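You operate a simulated robot arm through the tools that you are given. There is no shell and no other tool. Be economical: measure what you need, move in short steps, check, and stop when the job is done.

You run a simulated robot arm. Do the job below in one go: nothing can be reset, and whatever is moved stays where it is left.

JOB
Pull the cord up to the purple slider at 30 and clamp it.
Fine: open the clamp and set the purple slider to 30 first, pull with the orange slider, close the clamp; then the green clip goes on the ledge by the clamp. The brake stays on.

Only the result counts: the job must be done as asked and must still hold three seconds after the hand-in. Knocking over, shifting, dropping, spilling or breaking anything else fails it.

ROBOT AND FRAMES
A 7-joint arm with a two-finger parallel gripper, fixed in place. Base frame: the origin is at the foot of the arm, x ahead of it, y to its left, z up. Lengths are in cm, angles in degrees, forces in N, time in s.
With the tool pointing down near the work surface it reaches from about 34 to 78 cm from the base axis. Its first joint turns from -166.0 to 166.0 degrees. Payload 3.91 kg.
Tool frame: the origin (TCP) lies between the finger pads and is the grasp point; the fingertips stand 3 cm ahead of it; z points along the fingers, y is the line along which they close. Largest opening 11 cm; finger width 2, thickness 1; the body of the gripper, 4.8 by 11.2 cm, starts 5.5 cm behind the TCP.
Orientation is that of the tool frame in the base frame, as a unit quaternion [w, x, y, z]. With the fingers straight down and closing along the base's y, the tool's x points along the base's -x, its y along +y and its z along -z.

CONTROLS
- The arm moves only by the tool apply_moves. Its argument "series" is a list of rows, each a list of 3 entries, a list of its own where there are three numbers: the shift along the base's x, y, z in cm, then the turn, a rotation vector about the base's x, y, z in rad, then the closure in counts, from 0 (fully open) to 255 (shut). In form: [[[dx, dy, dz], [wx, wy, wz], claw], ...]. A call has 1 to 20 rows; each row shifts and turns the commanded pose from where the row before left it. Rows are played at 5 a second. More than 5 cm and 8.6 degrees between two rows, or a gripper value outside its range, and nothing of the call is played. Where a pose cannot be reached the arm comes as near as it can. A force on the tool above 90 N (or 10 N above the force at the start of the call, whichever is more), or a blocked arm, ends the call early, and 0.2 s more pass. The fingers move at their own pace (about 15.3 cm/s each) and stop on an object; they squeeze with about 36 N. The grip force told is the motor's: it shows also when the fingers shut on nothing. Time passes only in rows, and 0.2 s behind the last, so rows that do not move let the fingers close. The reply holds the time, the measured pose of the TCP, the force on the tool along the base axes, the opening and the grip force, in the units named above and with some noise, with the torque about the TCP (base axes, N m) and any sound that the robot's microphone picked up, and new pictures: "pictures" is both (left out), scene, wrist or none.
- Cameras (640 x 400 px; columns grow to the right, rows downward): "scene" is fixed at [39.94, 65.02, 152.88]; the picture's right is [-0.72, 0.69, 0.00], its down [0.63, 0.65, -0.42] and it looks along [-0.29, -0.30, -0.91] (base axes); focal length 327 px, centre (320, 200). "wrist" rides on the gripper at [7.7, 0.7, -11.4] in the tool frame; the picture's right is [-0.09, 1.00, 0.00], its down [-0.80, -0.07, -0.59] and it looks along [-0.59, -0.05, 0.80] (tool axes); focal length 270 px, centre (320, 200). There is no depth. A picture from a camera that has moved, and an enlarged one, comes with that camera's place and axes in the base frame and with its lens.
- move_column(by): slides the trunk up (or, below 0, down) by that many cm; the arm rides with it, the base frame stays. It gives what a move gives, with no picture.
- close_up(camera, box): a new picture of the part [left, top, right, bottom] of that camera's present view, enlarged. The clock stands still meanwhile.
- job_done(): hands the job in; it is judged then, once.

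Work in short steps. Places have to be worked out from the pictures, the camera data and where the tool is seen: move nearer, look again, correct. Check each grasp and each placing, and mend what went wrong. You have 120 turns and 200 pictures in all, those below and enlarged ones among them. Open the gripper and draw the arm clear of the work before you hand the job in, unless the task says otherwise; then end with one line.

The tools are called after "Request:" by a JSON object that holds its "op" and its "data". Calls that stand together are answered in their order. apply_moves: Moves the arm, as the interface text tells. Its arguments: {"type":"object","properties":{"series":{"type":"array","items":{"type":"array"}},"pictures":{"type":"string","enum":["both","scene","wrist","none"]}},"required":["series"]} The other tools are called the same way: move_column (by) slides the trunk up or down; close_up (camera, box) takes an enlarged picture of a part of a camera's view; job_done () hands the job in.

At the start:

```text
t: 0.0
tool_pos: [19.29, 47.0, 119.91]
orientation: [0.0, 0.0, 1.0, 0.001]
contact_force: [-0.6, 0.2, 0.1]
moment: [0.0, 0.02, 0.02]
gripper_width: 10.99
gripper_force: 0.1
trunk travel left (down, up): [-47.5, 13.5]
```

scene: 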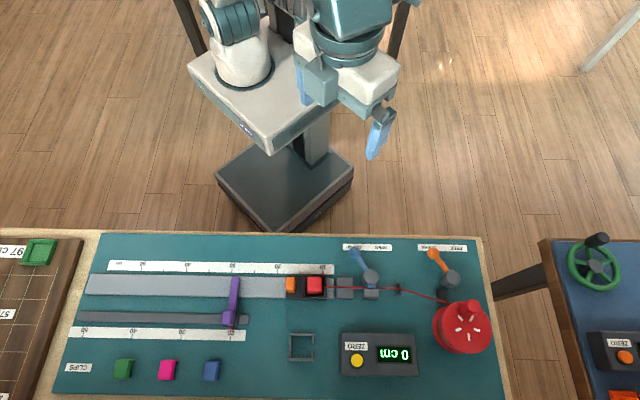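
wrist: 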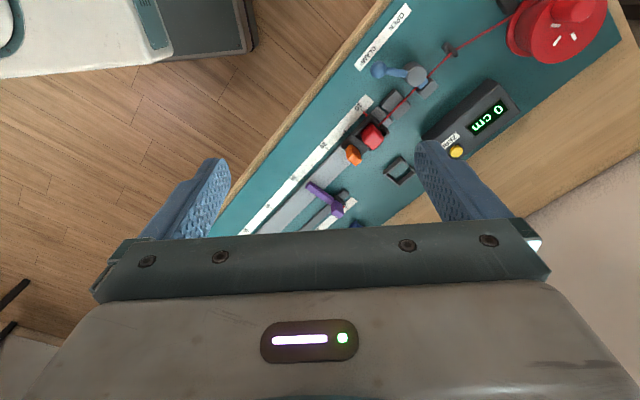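

I'll start by looking closely at the bench to read the labels and the scale.

Request:
{"op": "close_up", "data": {"camera": "scene", "box": [60, 230, 280, 390]}}

Request:
{"op": "close_up", "data": {"camera": "scene", "box": [270, 230, 510, 390]}}

```text
2.50 times, centred on (170, 310) of scene
camera zoom: at [39.94, 65.02, 152.88], right [-0.72, 0.69, 0.0], down [0.63, 0.65, -0.42], along [-0.29, -0.3, -0.91], focal length 817 px, centre (695, -75)
```

zoom: 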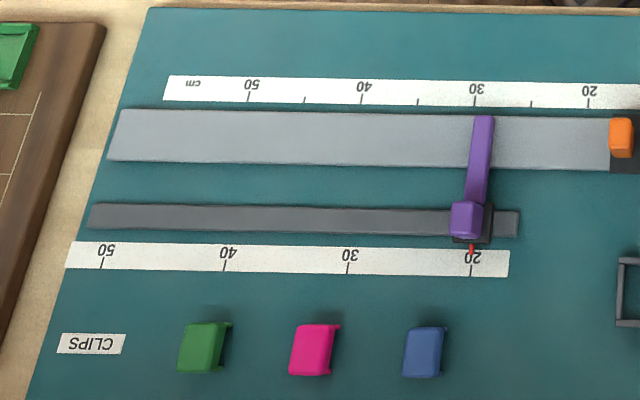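

```text
2.50 times, centred on (390, 310) of scene
camera zoom: at [39.94, 65.02, 152.88], right [-0.72, 0.69, 0.0], down [0.63, 0.65, -0.42], along [-0.29, -0.3, -0.91], focal length 817 px, centre (145, -75)
```

zoom: 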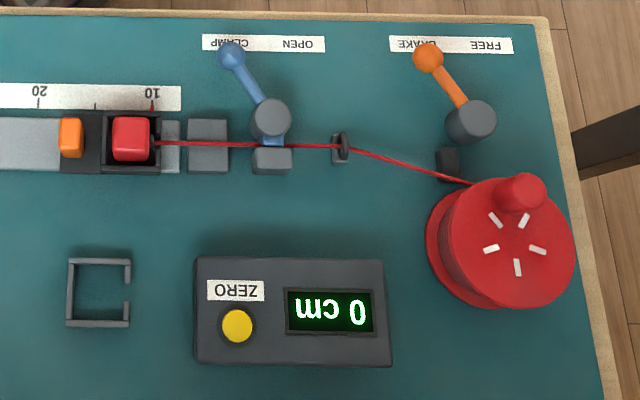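

The clamp lever is on the CLAMP side, the purple pointer reads 20 on the lower scale, and the orange slider sits near 15. Bench top is at about z = 81.5. I'm moving nearer, with the tool turned to line up with the bench, for a better look.

Request:
{"op": "apply_moves", "data": {"series": [[[2, 1, -2], [0, 0, 0.134], 0], [[2, 1, -2], [0, 0, 0.134], 0], [[2, 1, -2], [0, 0, 0.134], 0], [[2, 1, -2], [0, 0, 0.134], 0], [[1, 0.5, -2], [0, 0, 0.134], 0], [[1, 0.5, -2], [0, 0, 0.134], 0], [[0, 0, 0], [0, 0, 0], 0]]}}

```text
t: 1.6
tool_pos: [29.19, 51.94, 107.83]
orientation: [0.001, -0.393, 0.92, 0.0]
contact_force: [0.7, 0.5, 0.2]
moment: [0.01, 0.0, 0.03]
gripper_width: 10.97
gripper_force: 0.0
trunk travel left (down, up): [-47.5, 13.5]
camera wrist: at [23.38, 46.84, 119.28], right [-0.66, 0.75, 0.0], down [0.61, 0.53, 0.59], along [0.45, 0.39, -0.8], focal length 270 px, centre (320, 200)
```

scene: 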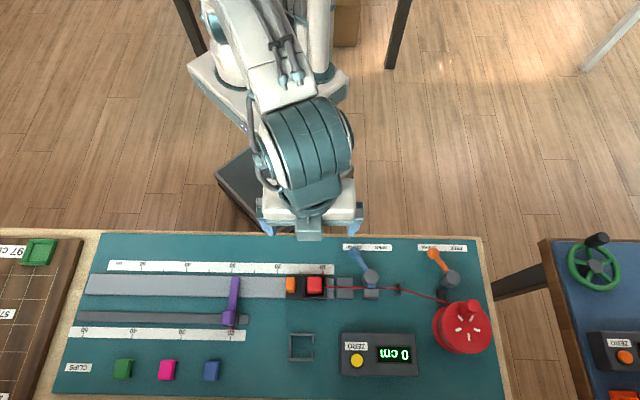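
wrist: 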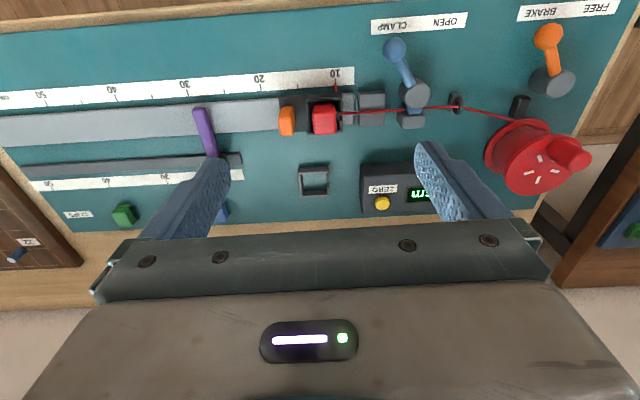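

Request:
{"op": "close_up", "data": {"camera": "wrist", "box": [270, 10, 470, 135]}}

Request:
{"op": "close_up", "data": {"camera": "wrist", "box": [160, 70, 360, 195]}}

```text
3.20 times, centred on (370, 72) of wrist
camera zoom: at [23.38, 46.84, 119.28], right [-0.66, 0.75, 0.0], down [0.61, 0.53, 0.59], along [0.45, 0.39, -0.8], focal length 865 px, centre (160, 608)
```

zoom: 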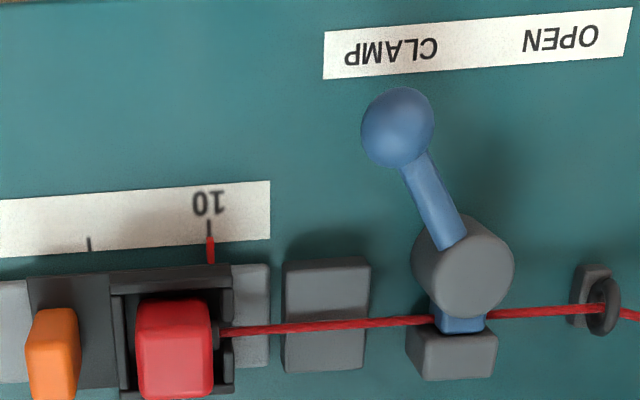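

```text
3.20 times, centred on (260, 132) of wrist
camera zoom: at [23.38, 46.84, 119.28], right [-0.66, 0.75, 0.0], down [0.61, 0.53, 0.59], along [0.45, 0.39, -0.8], focal length 865 px, centre (512, 416)
```

zoom: 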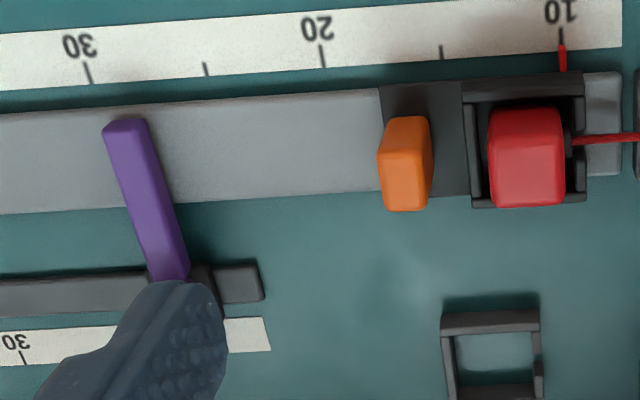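

From both views the bench is at z≈80.4, the lever ball at about (21.2, 56.3, 84.1) and its pivot at about (22.6, 62.4). I'll go above the ball and check my alignment.

Request:
{"op": "apply_moves", "data": {"series": [[[-2, 1.1, -3.8], [0, 0, 0], 116], [[-2, 1.1, -3.8], [0, 0, 0], 116], [[-2, 1.1, -3.8], [0, 0, 0], 116], [[-2, 1.0, -3.0], [0, 0, 0], 116], [[0, 0, 0], [0, 0, 0], 116], [[0, 0, 0], [0, 0, 0], 116]]}}

```text
t: 3.0
tool_pos: [21.23, 55.96, 93.5]
orientation: [-0.001, -0.392, 0.92, 0.0]
contact_force: [-0.6, 0.0, 0.8]
moment: [0.0, 0.03, -0.02]
gripper_width: 6.01
gripper_force: 0.1
trunk travel left (down, up): [-47.5, 13.5]
camera wrist: at [15.34, 51.0, 104.91], right [-0.66, 0.75, 0.0], down [0.61, 0.53, 0.59], along [0.45, 0.39, -0.8], focal length 270 px, centre (320, 200)
```

scene: 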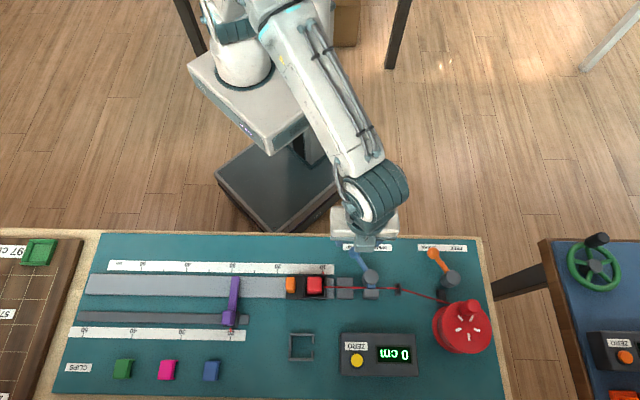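
wrist: 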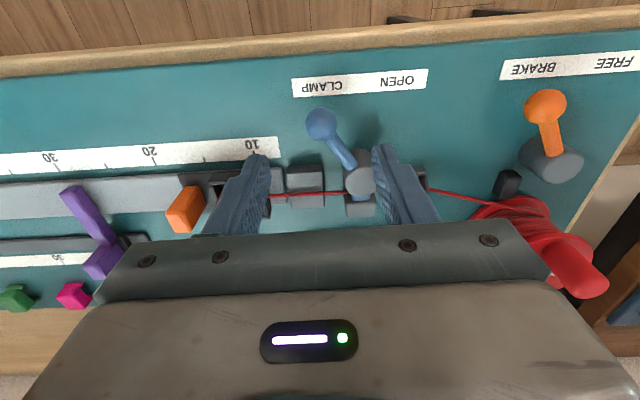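

The new view confirms the ball at (21.2, 56.2). Next I descend around it and grip it.

Request:
{"op": "apply_moves", "data": {"series": [[[0, 0.1, -3], [0, 0, 0], 116], [[0, 0.1, -3], [0, 0, 0], 116], [[0, 0, -2.6], [0, 0, 0], 116], [[0, 0, 0], [0, 0, 0], 150], [[0, 0, 0], [0, 0, 0], 230], [[0, 0, 0], [0, 0, 0], 230]]}}

```text
t: 4.4
tool_pos: [21.04, 56.3, 84.94]
orientation: [-0.001, -0.391, 0.92, 0.0]
contact_force: [-0.9, -5.6, -2.1]
moment: [0.1, -0.14, 0.05]
gripper_width: 2.53
gripper_force: 44.8
trunk travel left (down, up): [-47.5, 13.5]
camera wrist: at [15.23, 51.3, 96.34], right [-0.66, 0.75, 0.0], down [0.61, 0.53, 0.59], along [0.45, 0.39, -0.8], focal length 270 px, centre (320, 200)
```

scene: 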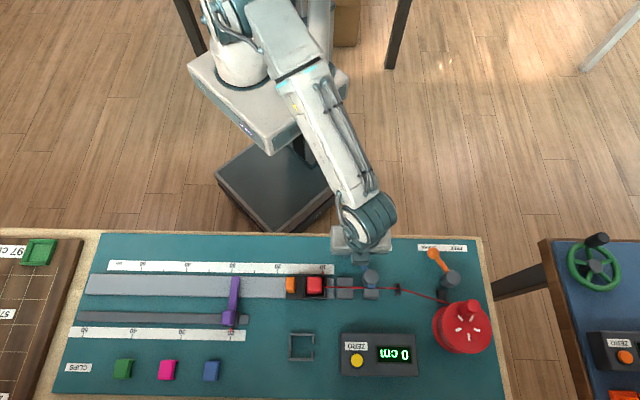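
wrist: 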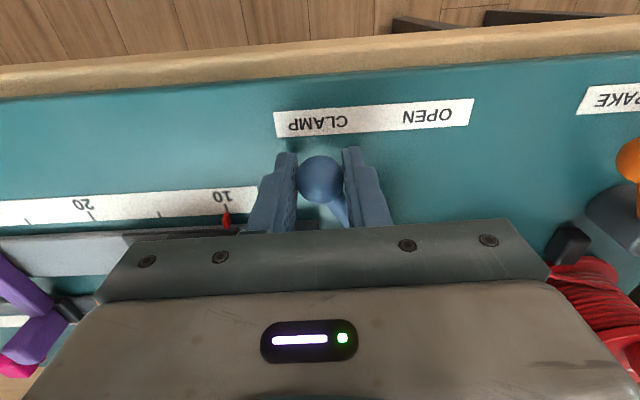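

The ball is held (2.53 cm). I'll swing it about the pivot along the arc toward OPEN, halfway first.

Request:
{"op": "apply_moves", "data": {"series": [[[-1.05, 0.36, 0], [0, 0, 0], 230], [[-0.96, 0.53, 0], [0, 0, 0], 230], [[-0.85, 0.69, 0], [0, 0, 0], 230], [[0, 0, 0], [0, 0, 0], 230]], "pictures": "wrist"}}

```text
t: 5.4
tool_pos: [18.33, 58.04, 85.01]
orientation: [0.0, -0.392, 0.92, 0.0]
contact_force: [1.6, -4.5, 1.0]
moment: [-0.18, 0.05, -0.42]
gripper_width: 2.51
gripper_force: 44.5
trunk travel left (down, up): [-47.5, 13.5]
camera wrist: at [12.4, 52.99, 96.41], right [-0.66, 0.75, 0.0], down [0.61, 0.53, 0.59], along [0.45, 0.39, -0.8], focal length 270 px, centre (320, 200)
```

wrist: 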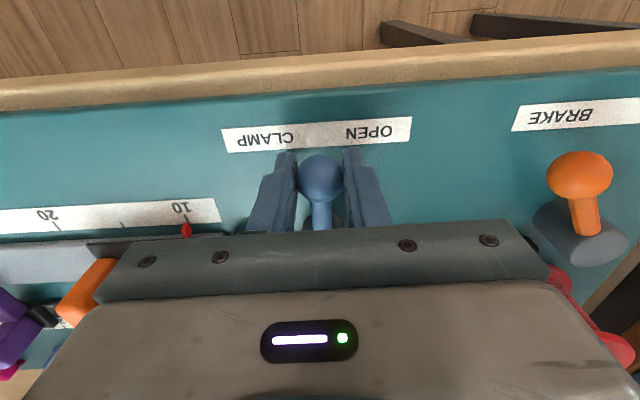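

It's midway and moving smoothly, so I'll carry on toward OPEN.

Request:
{"op": "apply_moves", "data": {"series": [[[-0.78, 0.92, 0], [0, 0, 0], 230], [[-0.55, 0.95, 0], [0, 0, 0], 230], [[-0.4, 1.13, 0], [0, 0, 0], 230], [[0, 0, 0], [0, 0, 0], 230]], "pictures": "wrist"}}

```text
t: 6.4
tool_pos: [16.62, 60.86, 84.97]
orientation: [-0.001, -0.39, 0.921, -0.001]
contact_force: [1.3, -17.3, -0.7]
moment: [-0.17, -0.04, -1.05]
gripper_width: 2.59
gripper_force: 45.3
trunk travel left (down, up): [-47.5, 13.5]
camera wrist: at [10.79, 55.83, 96.41], right [-0.66, 0.76, 0.0], down [0.61, 0.53, 0.59], along [0.45, 0.39, -0.81], focal length 270 px, centre (320, 200)
```

wrist: 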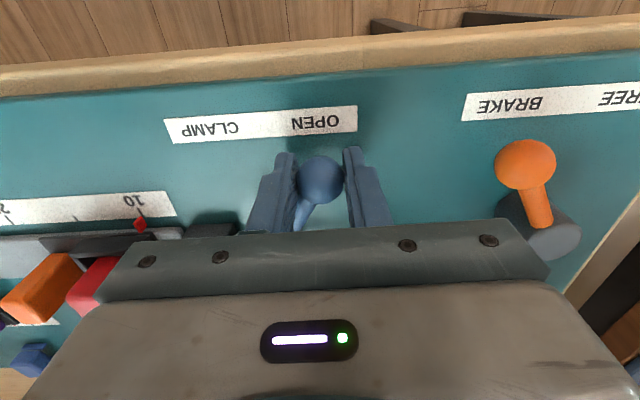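

The reaction force suggests the lever is at its OPEN stop. I'll release it and rise.

Request:
{"op": "apply_moves", "data": {"series": [[[0, 0, 0], [0, 0, 0], 150], [[0, 0, 0], [0, 0, 0], 130], [[0, 0, 4], [0, 0, 0], 130], [[1, -2, 4], [0, 0, 0], 130], [[3, -2, 3], [0, 0, 0], 130], [[4, -2, 3], [0, 0, 0], 130], [[4, -2, 2], [0, 0, 0], 130], [[0, 0, 0], [0, 0, 0], 130]]}}

```text
refused: row 6 steps farther than a row can; nothing moved
```

Request:
{"op": "apply_moves", "data": {"series": [[[0, 0, 0], [0, 0, 0], 150], [[0, 0, 0], [0, 0, 0], 130], [[0, 0, 4], [0, 0, 0], 130], [[1, -2, 4], [0, 0, 0], 130], [[3, -2, 3], [0, 0, 0], 130], [[3.5, -2, 2.5], [0, 0, 0], 130], [[4, -2, 2], [0, 0, 0], 130], [[0, 0, 0], [0, 0, 0], 130]]}}

```text
t: 8.2
tool_pos: [28.02, 53.16, 100.56]
orientation: [-0.001, -0.391, 0.92, 0.0]
contact_force: [0.6, -0.5, 0.1]
moment: [0.0, 0.0, -0.01]
gripper_width: 5.44
gripper_force: 0.2
trunk travel left (down, up): [-47.5, 13.5]
camera wrist: at [22.24, 48.17, 111.91], right [-0.66, 0.75, 0.0], down [0.61, 0.53, 0.59], along [0.45, 0.39, -0.8], focal length 270 px, centre (320, 200)
```

scene: 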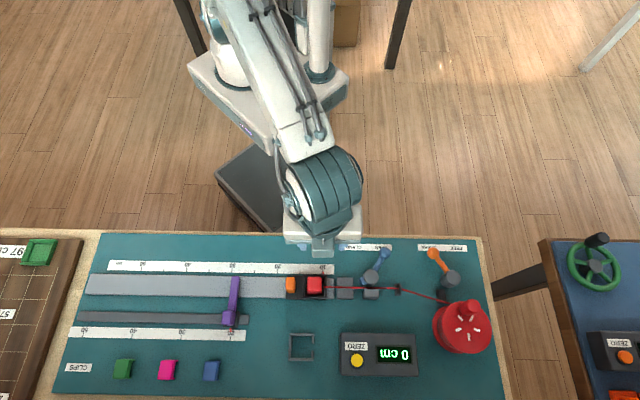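
wrist: 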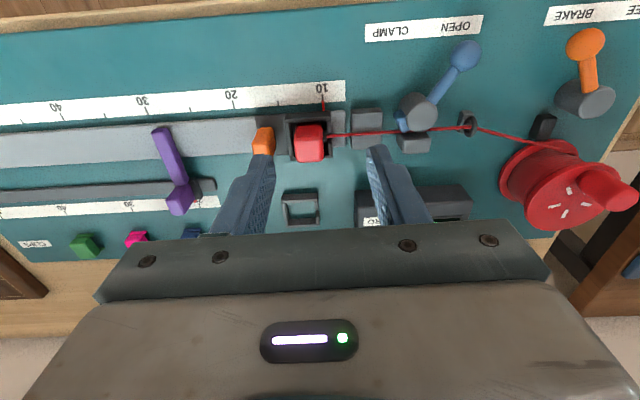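

The clamp lever is now at OPEN. Next is the purple slider's block at about (48.7, 48.3), so I'm moving above it.

Request:
{"op": "apply_moves", "data": {"series": [[[4, -1, -1], [0, 0, 0], 130], [[4, -1, -1], [0, 0, 0], 130], [[4, -1, -1], [0, 0, 0], 130], [[4, -1, -1], [0, 0, 0], 130], [[4.6, -0.8, -1], [0, 0, 0], 130], [[0, 0, 0], [0, 0, 0], 130]]}}

```text
t: 9.6
tool_pos: [48.78, 48.26, 95.44]
orientation: [0.0, -0.392, 0.92, 0.0]
contact_force: [0.0, -0.5, -0.7]
moment: [-0.01, 0.01, 0.03]
gripper_width: 5.43
gripper_force: 0.0
trunk travel left (down, up): [-47.5, 13.5]
camera wrist: at [42.91, 43.33, 106.82], right [-0.66, 0.75, 0.0], down [0.61, 0.53, 0.59], along [0.45, 0.39, -0.8], focal length 270 px, centre (320, 200)
```

scene: 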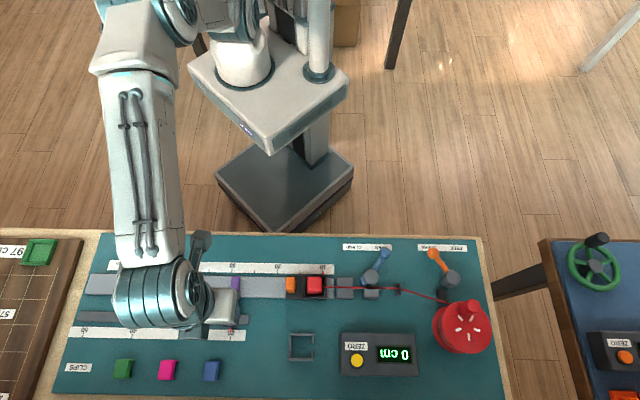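
wrist: 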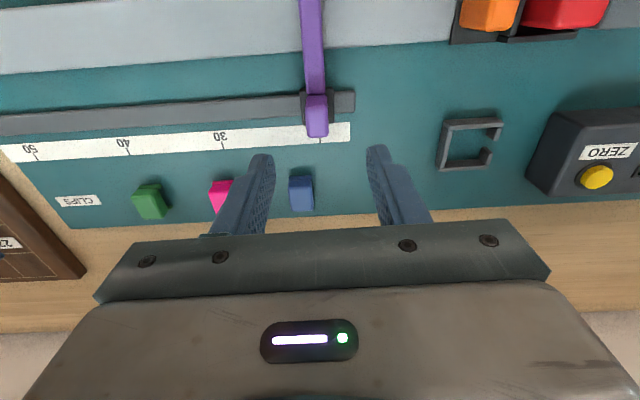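

Request:
{"op": "close_up", "data": {"camera": "wrist", "box": [250, 50, 410, 150]}}

Request:
{"op": "close_up", "data": {"camera": "wrist", "box": [100, 130, 320, 240]}}

```text
4.00 times, centred on (330, 100) of wrist
camera zoom: at [42.91, 43.33, 106.82], right [-0.66, 0.75, 0.0], down [0.61, 0.53, 0.59], along [0.45, 0.39, -0.8], focal length 1081 px, centre (280, 600)
```

zoom: 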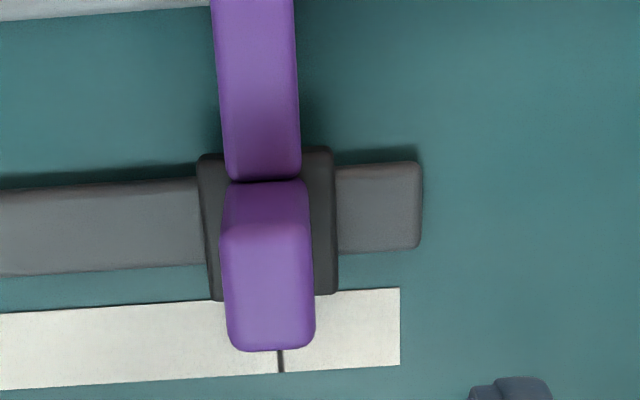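

```text
2.91 times, centred on (210, 185) of wrist
camera zoom: at [42.91, 43.33, 106.82], right [-0.66, 0.75, 0.0], down [0.61, 0.53, 0.59], along [0.45, 0.39, -0.8], focal length 786 px, centre (640, 244)
```

zoom: 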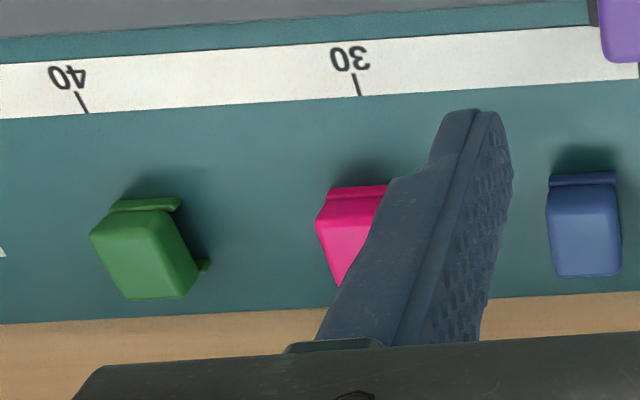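

The block's top is at about z 86.5 and centred under the TCP. I'll descend to 85.5 and close on it.

Request:
{"op": "apply_moves", "data": {"series": [[[0, 0, -4], [0, 0, 0], 130], [[0, 0, -3.5], [0, 0, 0], 130], [[0, 0, -2.4], [0, 0, 0], 130], [[0, 0, 0], [0, 0, 0], 190], [[0, 0, 0], [0, 0, 0], 240], [[0, 0, 0], [0, 0, 0], 240]], "pictures": "wrist"}}

```text
t: 11.0
tool_pos: [48.88, 48.05, 85.56]
orientation: [0.0, -0.391, 0.92, -0.001]
contact_force: [9.3, -9.2, -3.4]
moment: [0.22, -0.86, -1.22]
gripper_width: 2.95
gripper_force: 44.5
trunk travel left (down, up): [-47.5, 13.5]
camera wrist: at [43.02, 43.25, 96.93], right [-0.65, 0.76, 0.0], down [0.61, 0.53, 0.59], along [0.45, 0.39, -0.8], focal length 270 px, centre (320, 200)
```

wrist: 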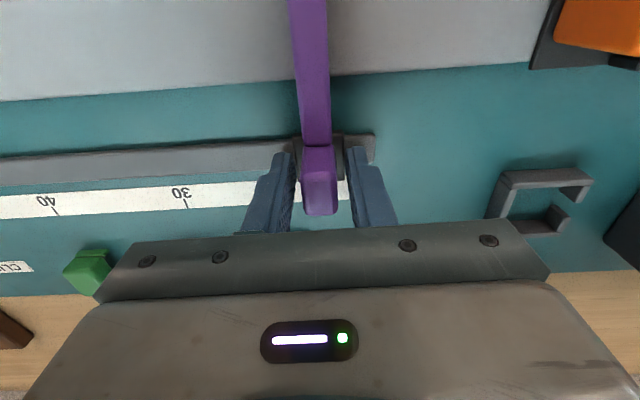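

The fingers have closed on the slider's base (2.95 cm wide), which works just as well. I'll drag it along the scale toward 30, 9 cm to begin with.

Request:
{"op": "apply_moves", "data": {"series": [[[1.08, -1.04, 0], [0, 0, 0], 240], [[1.08, -1.04, 0], [0, 0, 0], 240], [[1.08, -1.04, 0], [0, 0, 0], 240], [[1.08, -1.04, 0], [0, 0, 0], 240], [[1.08, -1.04, 0], [0, 0, 0], 240], [[1.08, -1.04, 0], [0, 0, 0], 240], [[0, 0, 0], [0, 0, 0], 240]]}}

```text
t: 12.6
tool_pos: [55.32, 41.8, 85.58]
orientation: [-0.001, -0.391, 0.92, 0.0]
contact_force: [-7.6, -4.1, 0.7]
moment: [-0.85, 1.15, -0.58]
gripper_width: 2.93
gripper_force: 45.5
trunk travel left (down, up): [-47.5, 13.5]
camera wrist: at [49.4, 36.86, 96.97], right [-0.66, 0.75, 0.0], down [0.61, 0.53, 0.59], along [0.45, 0.39, -0.81], focal length 270 px, centre (320, 200)
```

scene: 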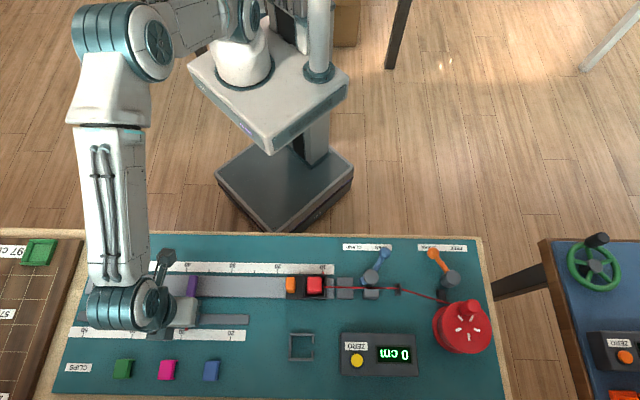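
wrist: 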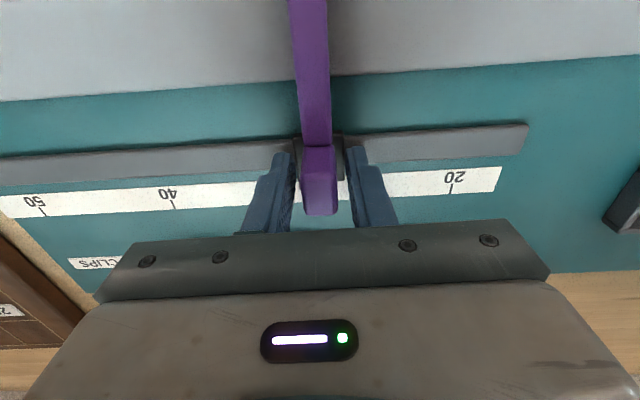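

It travelled 9.0 cm, so it should read about 29. I'll add 1 cm, let go, rise and read the pointer.

Request:
{"op": "apply_moves", "data": {"series": [[[0.36, -0.35, 0], [0, 0, 0], 240], [[0.36, -0.35, 0], [0, 0, 0], 240], [[0, 0, 0], [0, 0, 0], 240], [[0, 0, 0], [0, 0, 0], 170], [[0, 0, 0], [0, 0, 0], 140], [[0, 0, 3], [0, 0, 0], 140], [[-2.8, -2.8, 3], [0, 0, 0], 140], [[-2.8, -2.8, 3], [0, 0, 0], 140], [[-2.8, -2.8, 2], [0, 0, 0], 140], [[0, 0, 0], [0, 0, 0], 140]]}}

```text
t: 14.8
tool_pos: [47.48, 32.8, 96.65]
orientation: [0.0, -0.391, 0.92, 0.0]
contact_force: [-1.1, 0.8, -0.8]
moment: [0.0, 0.0, -0.03]
gripper_width: 4.96
gripper_force: 0.1
trunk travel left (down, up): [-47.5, 13.5]
camera wrist: at [41.73, 27.75, 108.13], right [-0.66, 0.75, 0.0], down [0.61, 0.53, 0.59], along [0.45, 0.39, -0.8], focal length 270 px, centre (320, 200)
```

scene: 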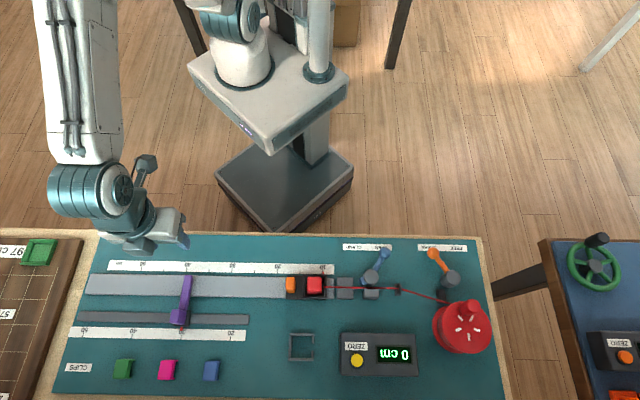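
wrist: 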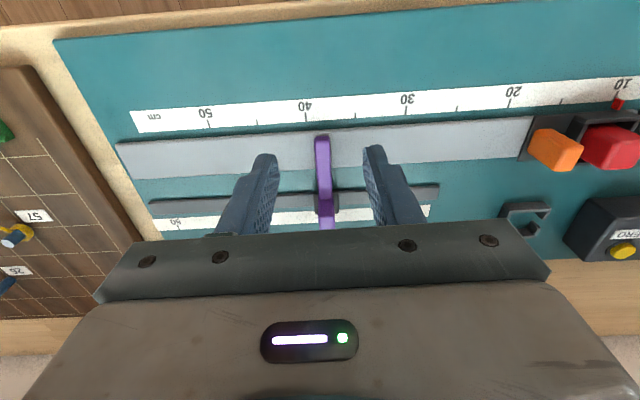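

Request:
{"op": "close_up", "data": {"camera": "scene", "box": [140, 295, 220, 345]}}

Request:
{"op": "close_up", "data": {"camera": "scene", "box": [260, 250, 420, 350]}}

Request:
{"op": "close_up", "data": {"camera": "scene", "box": [90, 335, 234, 395]}}

```text
8.00 times, centred on (180, 320) of scene
camera zoom: at [39.94, 65.02, 152.88], right [-0.72, 0.69, 0.0], down [0.63, 0.65, -0.42], along [-0.29, -0.3, -0.91], focal length 2614 px, centre (1440, -760)
```

zoom: 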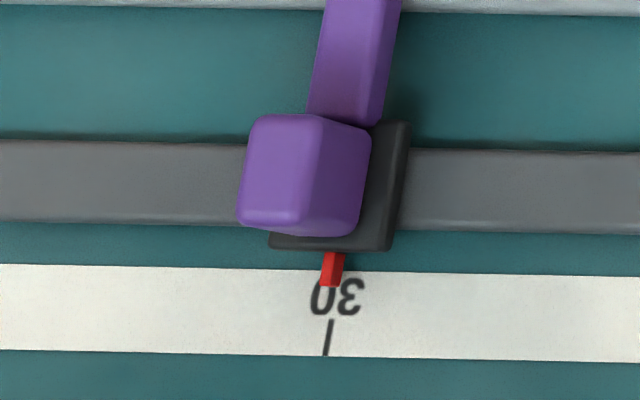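

```text
4.00 times, centred on (340, 300) of scene
camera zoom: at [39.94, 65.02, 152.88], right [-0.72, 0.69, 0.0], down [0.63, 0.65, -0.42], along [-0.29, -0.3, -0.91], focal length 1307 px, centre (240, -200)
```

zoom: 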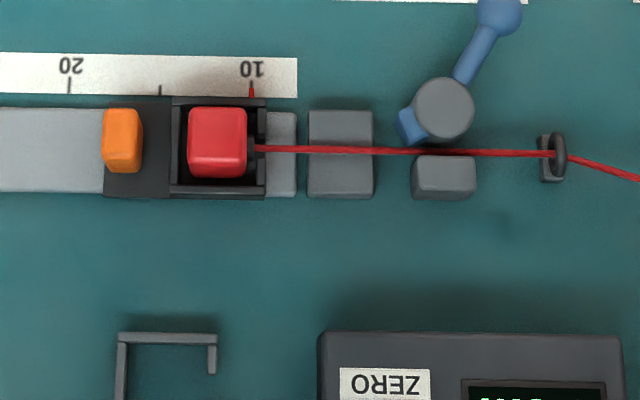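

```text
4.44 times, centred on (162, 365) of scene
camera zoom: at [39.94, 65.02, 152.88], right [-0.72, 0.69, 0.0], down [0.63, 0.65, -0.42], along [-0.29, -0.3, -0.91], focal length 1452 px, centre (1022, -533)
```

zoom: 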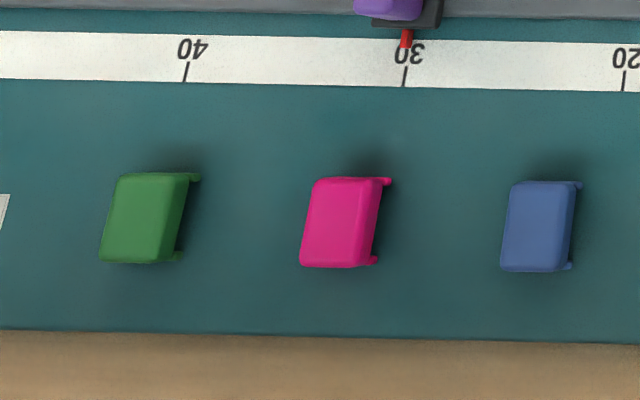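

The purple pointer sits on 30 and the lever is open. Next is the orange knob at about (36.0, 52.1, top z≈86). I'll turn the tool to close across the track and move above the knob.

Request:
{"op": "apply_moves", "data": {"series": [[[-1.07, 1.78, 0.3], [0, 0, -0.1428], 100], [[-1.07, 1.78, 0.3], [0, 0, -0.1428], 100], [[-1.07, 1.78, 0.3], [0, 0, -0.1428], 100], [[-1.07, 1.78, 0.0], [0, 0, -0.1428], 100], [[-1.07, 1.78, 0.0], [0, 0, -0.1428], 100], [[-1.07, 1.78, 0.0], [0, 0, -0.1428], 100], [[-1.07, 1.78, 0.0], [0, 0, -0.1428], 100], [[-1.07, 1.78, 0], [0, 0, -0.1428], 100], [[-1.07, 1.78, 0], [0, 0, -0.1428], 100], [[-1.07, 1.78, 0], [0, 0, -0.1428], 100], [[-1.07, 1.78, 0], [0, 0, -0.1428], 100], [[0, 0, 0], [0, 0, 0], 100]]}}

```text
t: 17.4
tool_pos: [35.91, 52.4, 97.32]
orientation: [0.0, 0.374, 0.927, 0.001]
contact_force: [-0.2, 1.1, 0.2]
moment: [-0.01, 0.03, 0.03]
gripper_width: 6.69
gripper_force: 0.2
trunk travel left (down, up): [-47.5, 13.5]
camera wrist: at [30.81, 58.41, 108.85], right [0.76, 0.66, 0.0], down [0.53, -0.61, 0.59], along [0.39, -0.45, -0.8], focal length 270 px, centre (320, 200)
```

scene: 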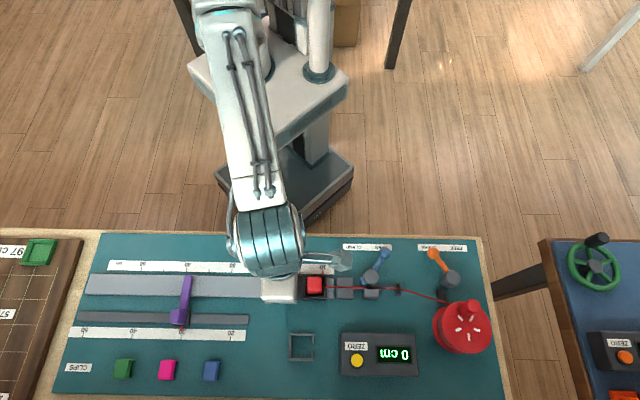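
wrist: 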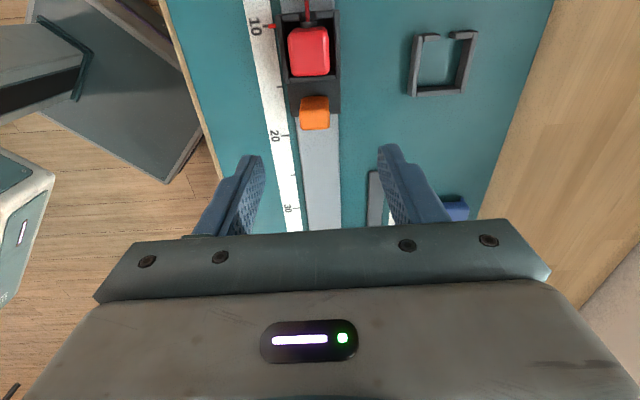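

The TCP is about 0.4 cm toward +e of the knob. I'll correct that, descend, and grip the knob across the track.

Request:
{"op": "apply_moves", "data": {"series": [[[-0.28, -0.28, -4], [0, 0, 0], 100], [[0, 0, -4], [0, 0, 0], 100], [[0, 0, -3.9], [0, 0, 0], 100], [[0, 0, 0], [0, 0, 0], 160], [[0, 0, 0], [0, 0, 0], 240], [[0, 0, 0], [0, 0, 0], 240]]}}

```text
t: 18.8
tool_pos: [35.52, 52.17, 85.58]
orientation: [0.001, 0.375, 0.927, 0.001]
contact_force: [4.7, 5.1, 2.3]
moment: [-0.07, 0.34, -0.72]
gripper_width: 2.57
gripper_force: 45.0
trunk travel left (down, up): [-47.5, 13.5]
camera wrist: at [30.52, 57.98, 97.01], right [0.76, 0.66, 0.0], down [0.53, -0.61, 0.59], along [0.39, -0.45, -0.8], focal length 270 px, centre (320, 200)
```

scene: 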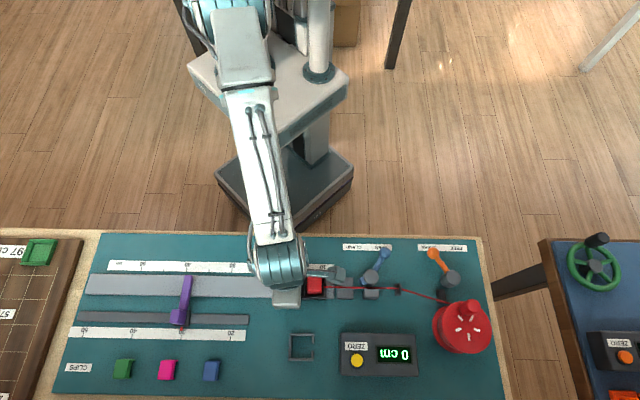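
wrist: 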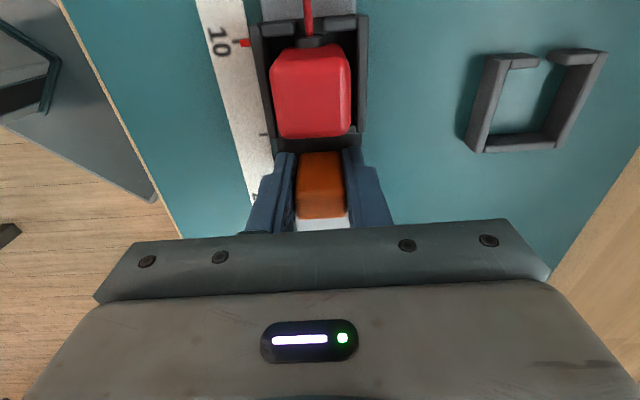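

The knob is held (2.57 cm). I'll pull 6 cm along the track and watch the force.

Request:
{"op": "apply_moves", "data": {"series": [[[0.72, -0.69, 0], [0, 0, 0], 240], [[0.72, -0.69, 0], [0, 0, 0], 240], [[0.72, -0.69, 0], [0, 0, 0], 240], [[0.72, -0.69, 0], [0, 0, 0], 240], [[0.72, -0.69, 0], [0, 0, 0], 240], [[0.72, -0.69, 0], [0, 0, 0], 240], [[0, 0, 0], [0, 0, 0], 240]]}}

```text
t: 20.4
tool_pos: [39.73, 47.99, 85.59]
orientation: [-0.001, 0.374, 0.927, -0.001]
contact_force: [-10.7, -7.0, 0.3]
moment: [1.24, 0.58, -0.59]
gripper_width: 2.59
gripper_force: 44.8
trunk travel left (down, up): [-47.5, 13.5]
camera wrist: at [34.67, 53.88, 97.0], right [0.75, 0.66, 0.0], down [0.53, -0.61, 0.6], along [0.39, -0.45, -0.8], focal length 270 px, centre (320, 200)
```

scene: 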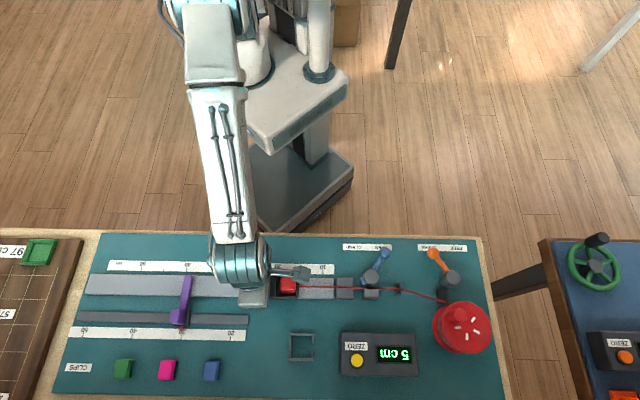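
wrist: 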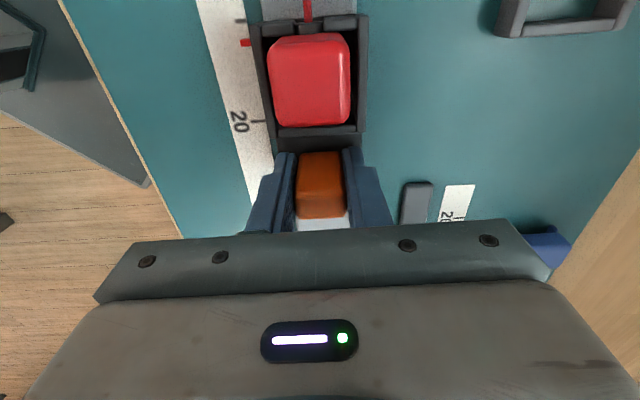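

It slides easily and the meter shows 5 cm. There's a small sideways load, so I'll trim the direction slightly and pull another 10 cm.

Request:
{"op": "apply_moves", "data": {"series": [[[0.65, -0.75, 0], [0, 0, 0], 240], [[0.7, -0.71, 0], [0, 0, 0], 240], [[0.71, -0.71, 0], [0, 0, 0], 240], [[0.71, -0.71, 0], [0, 0, 0], 240], [[0.71, -0.71, 0], [0, 0, 0], 240], [[0.71, -0.71, 0], [0, 0, 0], 240], [[0.71, -0.71, 0], [0, 0, 0], 240], [[0.71, -0.71, 0], [0, 0, 0], 240], [[0.71, -0.71, 0], [0, 0, 0], 240], [[0.71, -0.71, 0], [0, 0, 0], 240], [[0, 0, 0], [0, 0, 0], 240]]}}

```text
t: 22.8
tool_pos: [47.01, 40.81, 85.61]
orientation: [0.0, 0.374, 0.927, 0.0]
contact_force: [-8.4, -4.0, 3.6]
moment: [-0.22, 0.43, -0.58]
gripper_width: 2.58
gripper_force: 45.2
trunk travel left (down, up): [-47.5, 13.5]
camera wrist: at [41.79, 46.71, 97.0], right [0.75, 0.66, 0.0], down [0.53, -0.61, 0.59], along [0.39, -0.45, -0.8], focal length 270 px, centre (320, 200)
```

scene: 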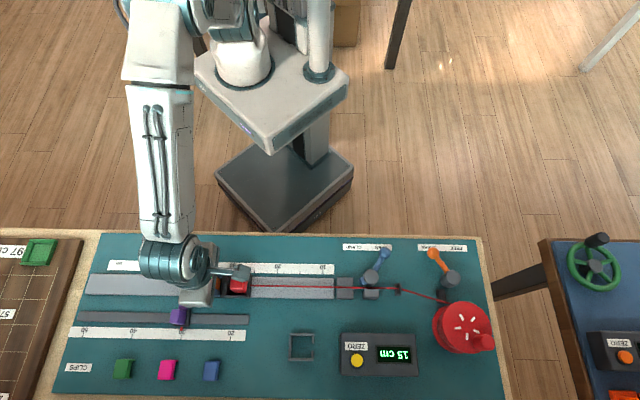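
wrist: 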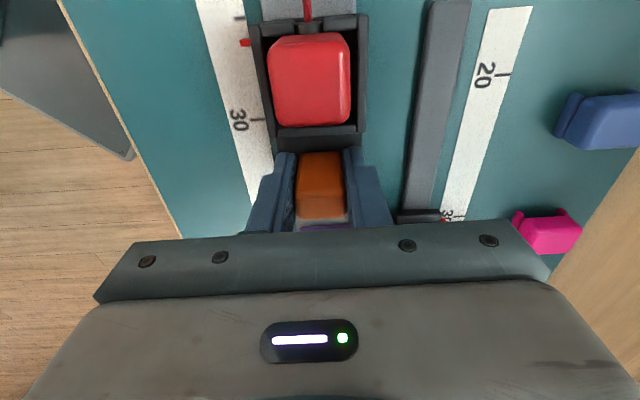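

The meter reads 15 cm. I'll check the remaining gap to the purple arm.

Request:
{"op": "close_up", "data": {"camera": "wrist", "box": [190, 0, 510, 240]}}

Request:
{"op": "close_up", "data": {"camera": "scene", "box": [140, 250, 300, 350]}}

```text
1.67 times, centred on (350, 120) of wrist
camera zoom: at [41.79, 46.71, 97.0], right [0.75, 0.66, 0.0], down [0.53, -0.61, 0.59], along [0.39, -0.45, -0.8], focal length 450 px, centre (270, 333)
```

zoom: 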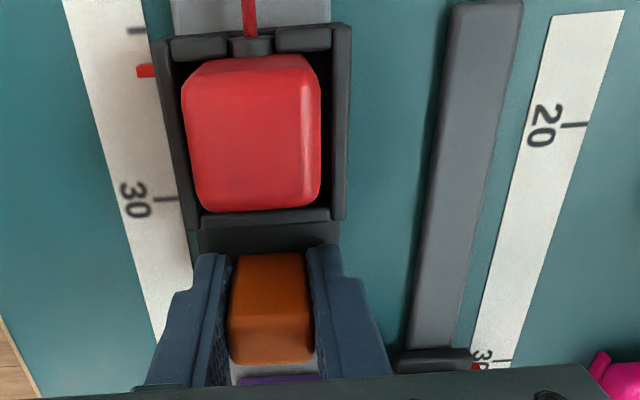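

```text
4.00 times, centred on (220, 300) of scene
camera zoom: at [39.94, 65.02, 152.88], right [-0.72, 0.69, 0.0], down [0.63, 0.65, -0.42], along [-0.29, -0.3, -0.91], focal length 1307 px, centre (720, -200)
```

zoom: 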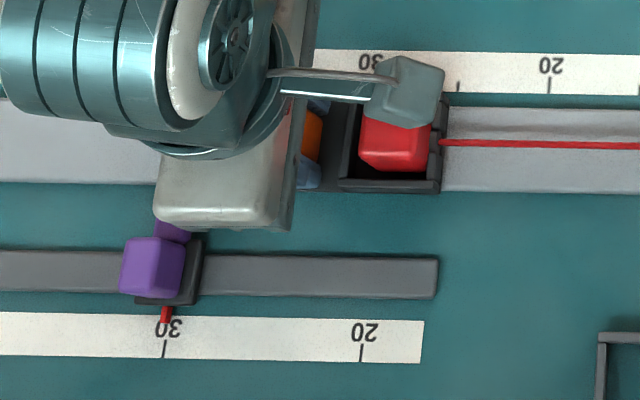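

Purple is still at 30 and the carriage pointer at about 26, so some 4 cm remain. I'll pull 3 cm, then creep.

Request:
{"op": "apply_moves", "data": {"series": [[[0.71, -0.71, 0], [0, 0, 0], 240], [[0.71, -0.71, 0], [0, 0, 0], 240], [[0.71, -0.71, 0], [0, 0, 0], 240], [[0, 0, 0], [0, 0, 0], 240]]}}

Request:
{"op": "close_up", "data": {"camera": "wrist", "box": [190, 0, 510, 240]}}

Request:
{"op": "close_up", "data": {"camera": "scene", "box": [140, 250, 300, 350]}}

```text
t: 23.8
tool_pos: [48.96, 38.76, 85.5]
orientation: [0.0, 0.374, 0.927, 0.001]
contact_force: [-9.5, -3.2, 6.4]
moment: [0.12, 0.8, -0.52]
gripper_width: 2.57
gripper_force: 45.0
trunk travel left (down, up): [-47.5, 13.5]
camera wrist: at [43.86, 44.63, 97.01], right [0.75, 0.66, 0.0], down [0.53, -0.61, 0.59], along [0.39, -0.45, -0.8], focal length 270 px, centre (320, 200)
```

scene: 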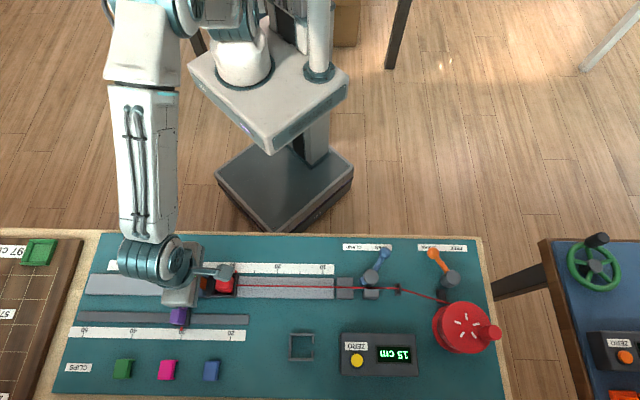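
wrist: 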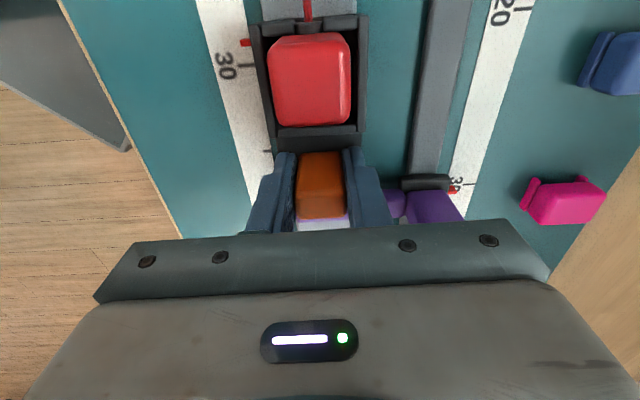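

```text
1.67 times, centred on (350, 120) of wrist
camera zoom: at [43.86, 44.63, 97.01], right [0.75, 0.66, 0.0], down [0.53, -0.61, 0.59], along [0.39, -0.45, -0.8], focal length 450 px, centre (270, 333)
```

zoom: 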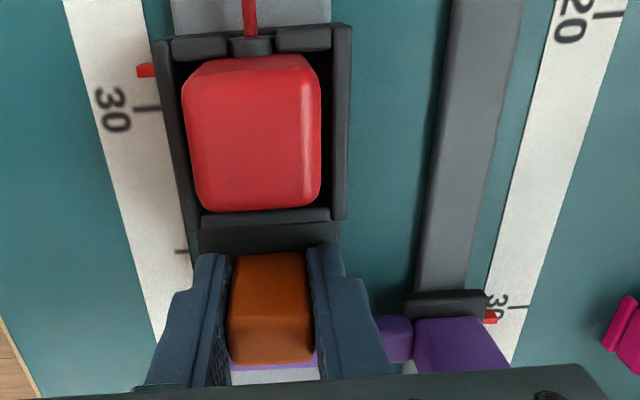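

```text
4.00 times, centred on (220, 300) of scene
camera zoom: at [39.94, 65.02, 152.88], right [-0.72, 0.69, 0.0], down [0.63, 0.65, -0.42], along [-0.29, -0.3, -0.91], focal length 1307 px, centre (720, -200)
```

zoom: 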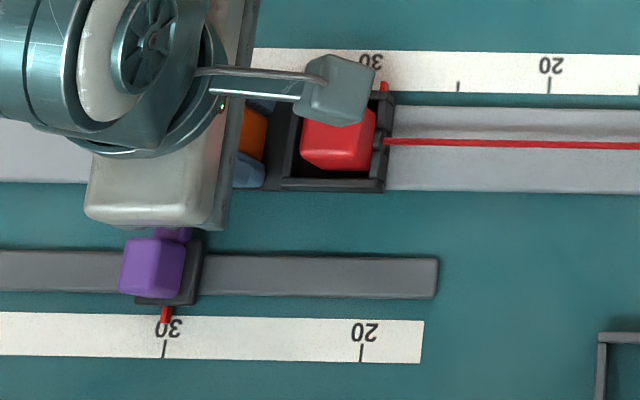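

The carriage pointer is at about 29. I'll creep 0.9 cm while watching the pull force.

Request:
{"op": "apply_moves", "data": {"series": [[[0.21, -0.21, 0], [0, 0, 0], 240], [[0.21, -0.21, 0], [0, 0, 0], 240], [[0.14, -0.14, 0], [0, 0, 0], 240], [[0, 0, 0], [0, 0, 0], 240]], "pictures": "none"}}

Request:
{"op": "close_up", "data": {"camera": "wrist", "box": [190, 0, 510, 240]}}

Request:
{"op": "close_up", "data": {"camera": "scene", "box": [160, 260, 260, 340]}}

Request:
{"op": "close_up", "data": {"camera": "scene", "box": [330, 330, 426, 390]}}

```text
t: 24.8
tool_pos: [49.62, 38.16, 85.61]
orientation: [0.002, 0.373, 0.928, 0.001]
contact_force: [-5.8, -0.3, 7.6]
moment: [0.07, 0.61, -0.61]
gripper_width: 2.6
gripper_force: 44.7
trunk travel left (down, up): [-47.5, 13.5]
```

```text
1.67 times, centred on (350, 120) of wrist
camera zoom: at [44.41, 44.07, 97.0], right [0.75, 0.66, 0.0], down [0.53, -0.61, 0.59], along [0.39, -0.45, -0.8], focal length 450 px, centre (270, 333)
```

zoom: 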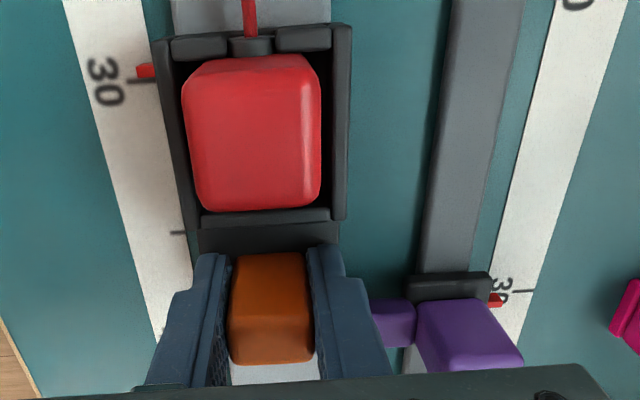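

```text
5.00 times, centred on (210, 300) of scene
camera zoom: at [39.94, 65.02, 152.88], right [-0.72, 0.69, 0.0], down [0.63, 0.65, -0.42], along [-0.29, -0.3, -0.91], focal length 1634 px, centre (870, -300)
```

zoom: 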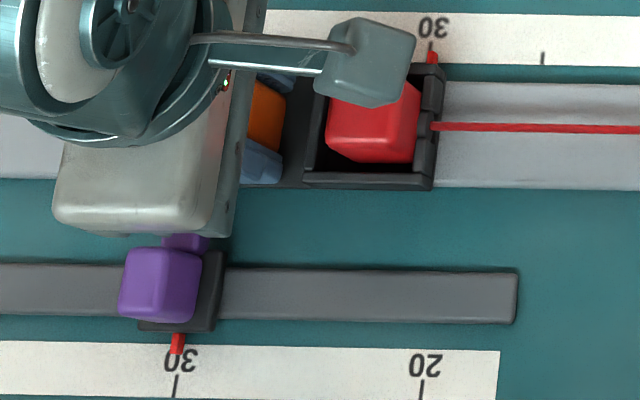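

```text
6.67 times, centred on (378, 360) of scene
camera zoom: at [39.94, 65.02, 152.88], right [-0.72, 0.69, 0.0], down [0.63, 0.65, -0.42], along [-0.29, -0.3, -0.91], focal length 2179 px, centre (-67, -867)
```

zoom: 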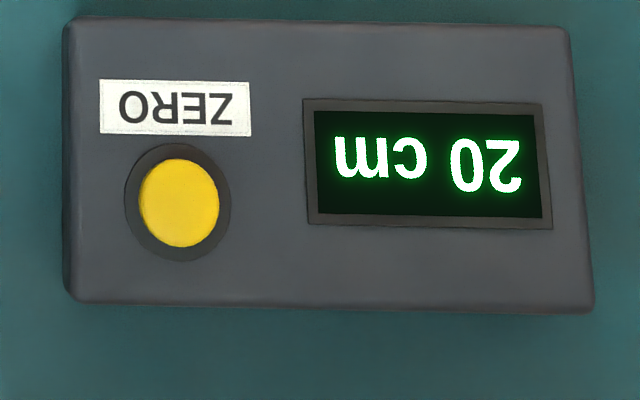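

The meter reads 20 cm and the carriage is within a few mm of 30. I'll creep in small steps to feel for contact with the purple arm.

Request:
{"op": "apply_moves", "data": {"series": [[[0.1, -0.1, 0], [0, 0, 0], 240], [[0, 0, 0], [0, 0, 0], 240]], "pictures": "none"}}

Request:
{"op": "close_up", "data": {"camera": "wrist", "box": [220, 0, 300, 60]}}

Request:
{"op": "close_up", "data": {"camera": "scene", "box": [175, 262, 255, 312]}}

Request:
{"op": "close_up", "data": {"camera": "scene", "box": [140, 295, 220, 345]}}

```text
t: 25.4
tool_pos: [49.57, 38.05, 85.59]
orientation: [0.0, 0.374, 0.927, 0.0]
contact_force: [-5.1, 1.4, 8.2]
moment: [-0.09, 0.58, -0.63]
gripper_width: 2.56
gripper_force: 45.1
trunk travel left (down, up): [-47.5, 13.5]
```

```text
6.67 times, centred on (260, 30) of wrist
camera zoom: at [44.5, 43.98, 97.0], right [0.75, 0.66, 0.0], down [0.53, -0.61, 0.59], along [0.39, -0.45, -0.8], focal length 1802 px, centre (720, 1333)
```

zoom: 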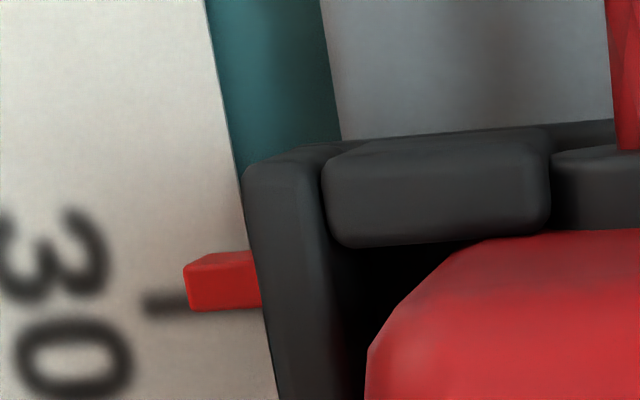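

```text
8.00 times, centred on (215, 287) of scene
camera zoom: at [39.94, 65.02, 152.88], right [-0.72, 0.69, 0.0], down [0.63, 0.65, -0.42], along [-0.29, -0.3, -0.91], focal length 2614 px, centre (1160, -496)
```

zoom: 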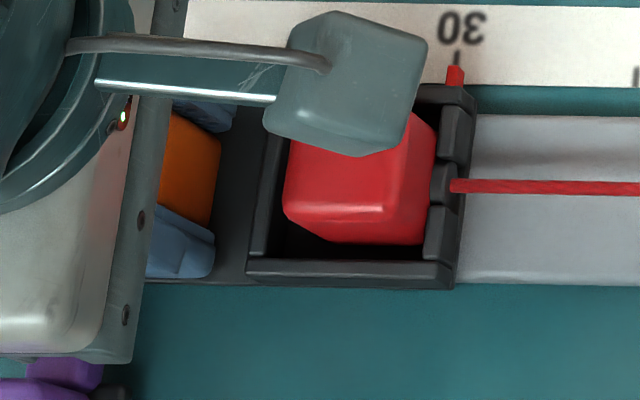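

```text
8.00 times, centred on (180, 320) of scene
camera zoom: at [39.94, 65.02, 152.88], right [-0.72, 0.69, 0.0], down [0.63, 0.65, -0.42], along [-0.29, -0.3, -0.91], focal length 2614 px, centre (1440, -760)
```

zoom: 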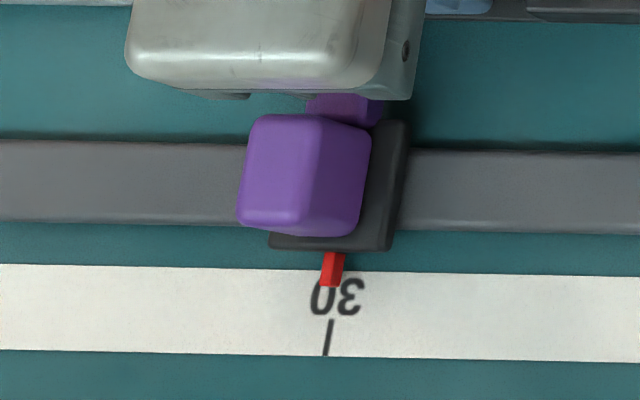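

Request:
{"op": "apply_moves", "data": {"series": [[[0.1, -0.1, 0], [0, 0, 0], 240], [[0, 0, 0], [0, 0, 0], 240], [[0, 0, 0], [0, 0, 0], 240]], "pictures": "none"}}

Request:
{"op": "close_up", "data": {"camera": "wrist", "box": [220, 0, 300, 60]}}

Request:
{"op": "close_up", "data": {"camera": "scene", "box": [140, 295, 220, 345]}}

```text
t: 26.2
tool_pos: [49.73, 37.99, 85.5]
orientation: [0.001, 0.374, 0.928, 0.001]
contact_force: [-3.7, 1.1, 11.6]
moment: [-0.23, 0.45, -0.61]
gripper_width: 2.59
gripper_force: 45.3
trunk travel left (down, up): [-47.5, 13.5]
```

```text
6.67 times, centred on (260, 30) of wrist
camera zoom: at [44.6, 43.88, 97.0], right [0.75, 0.66, 0.0], down [0.53, -0.61, 0.59], along [0.39, -0.45, -0.8], focal length 1802 px, centre (720, 1333)
```

zoom: 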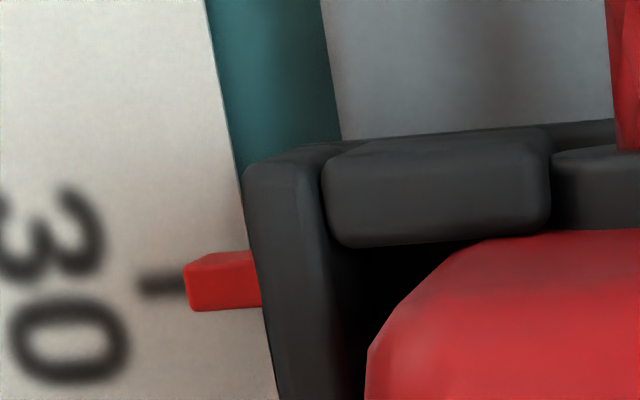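

```text
8.00 times, centred on (180, 320) of scene
camera zoom: at [39.94, 65.02, 152.88], right [-0.72, 0.69, 0.0], down [0.63, 0.65, -0.42], along [-0.29, -0.3, -0.91], focal length 2614 px, centre (1440, -760)
```

zoom: 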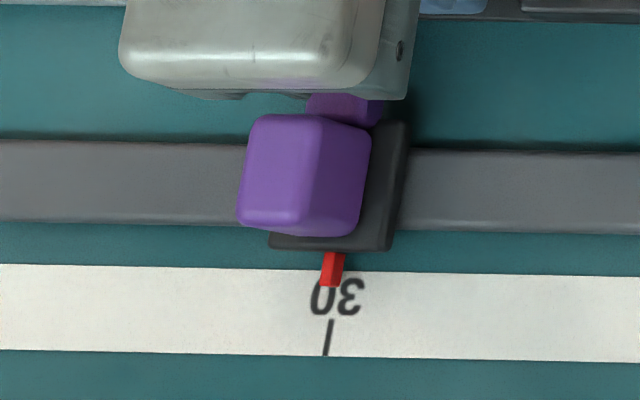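

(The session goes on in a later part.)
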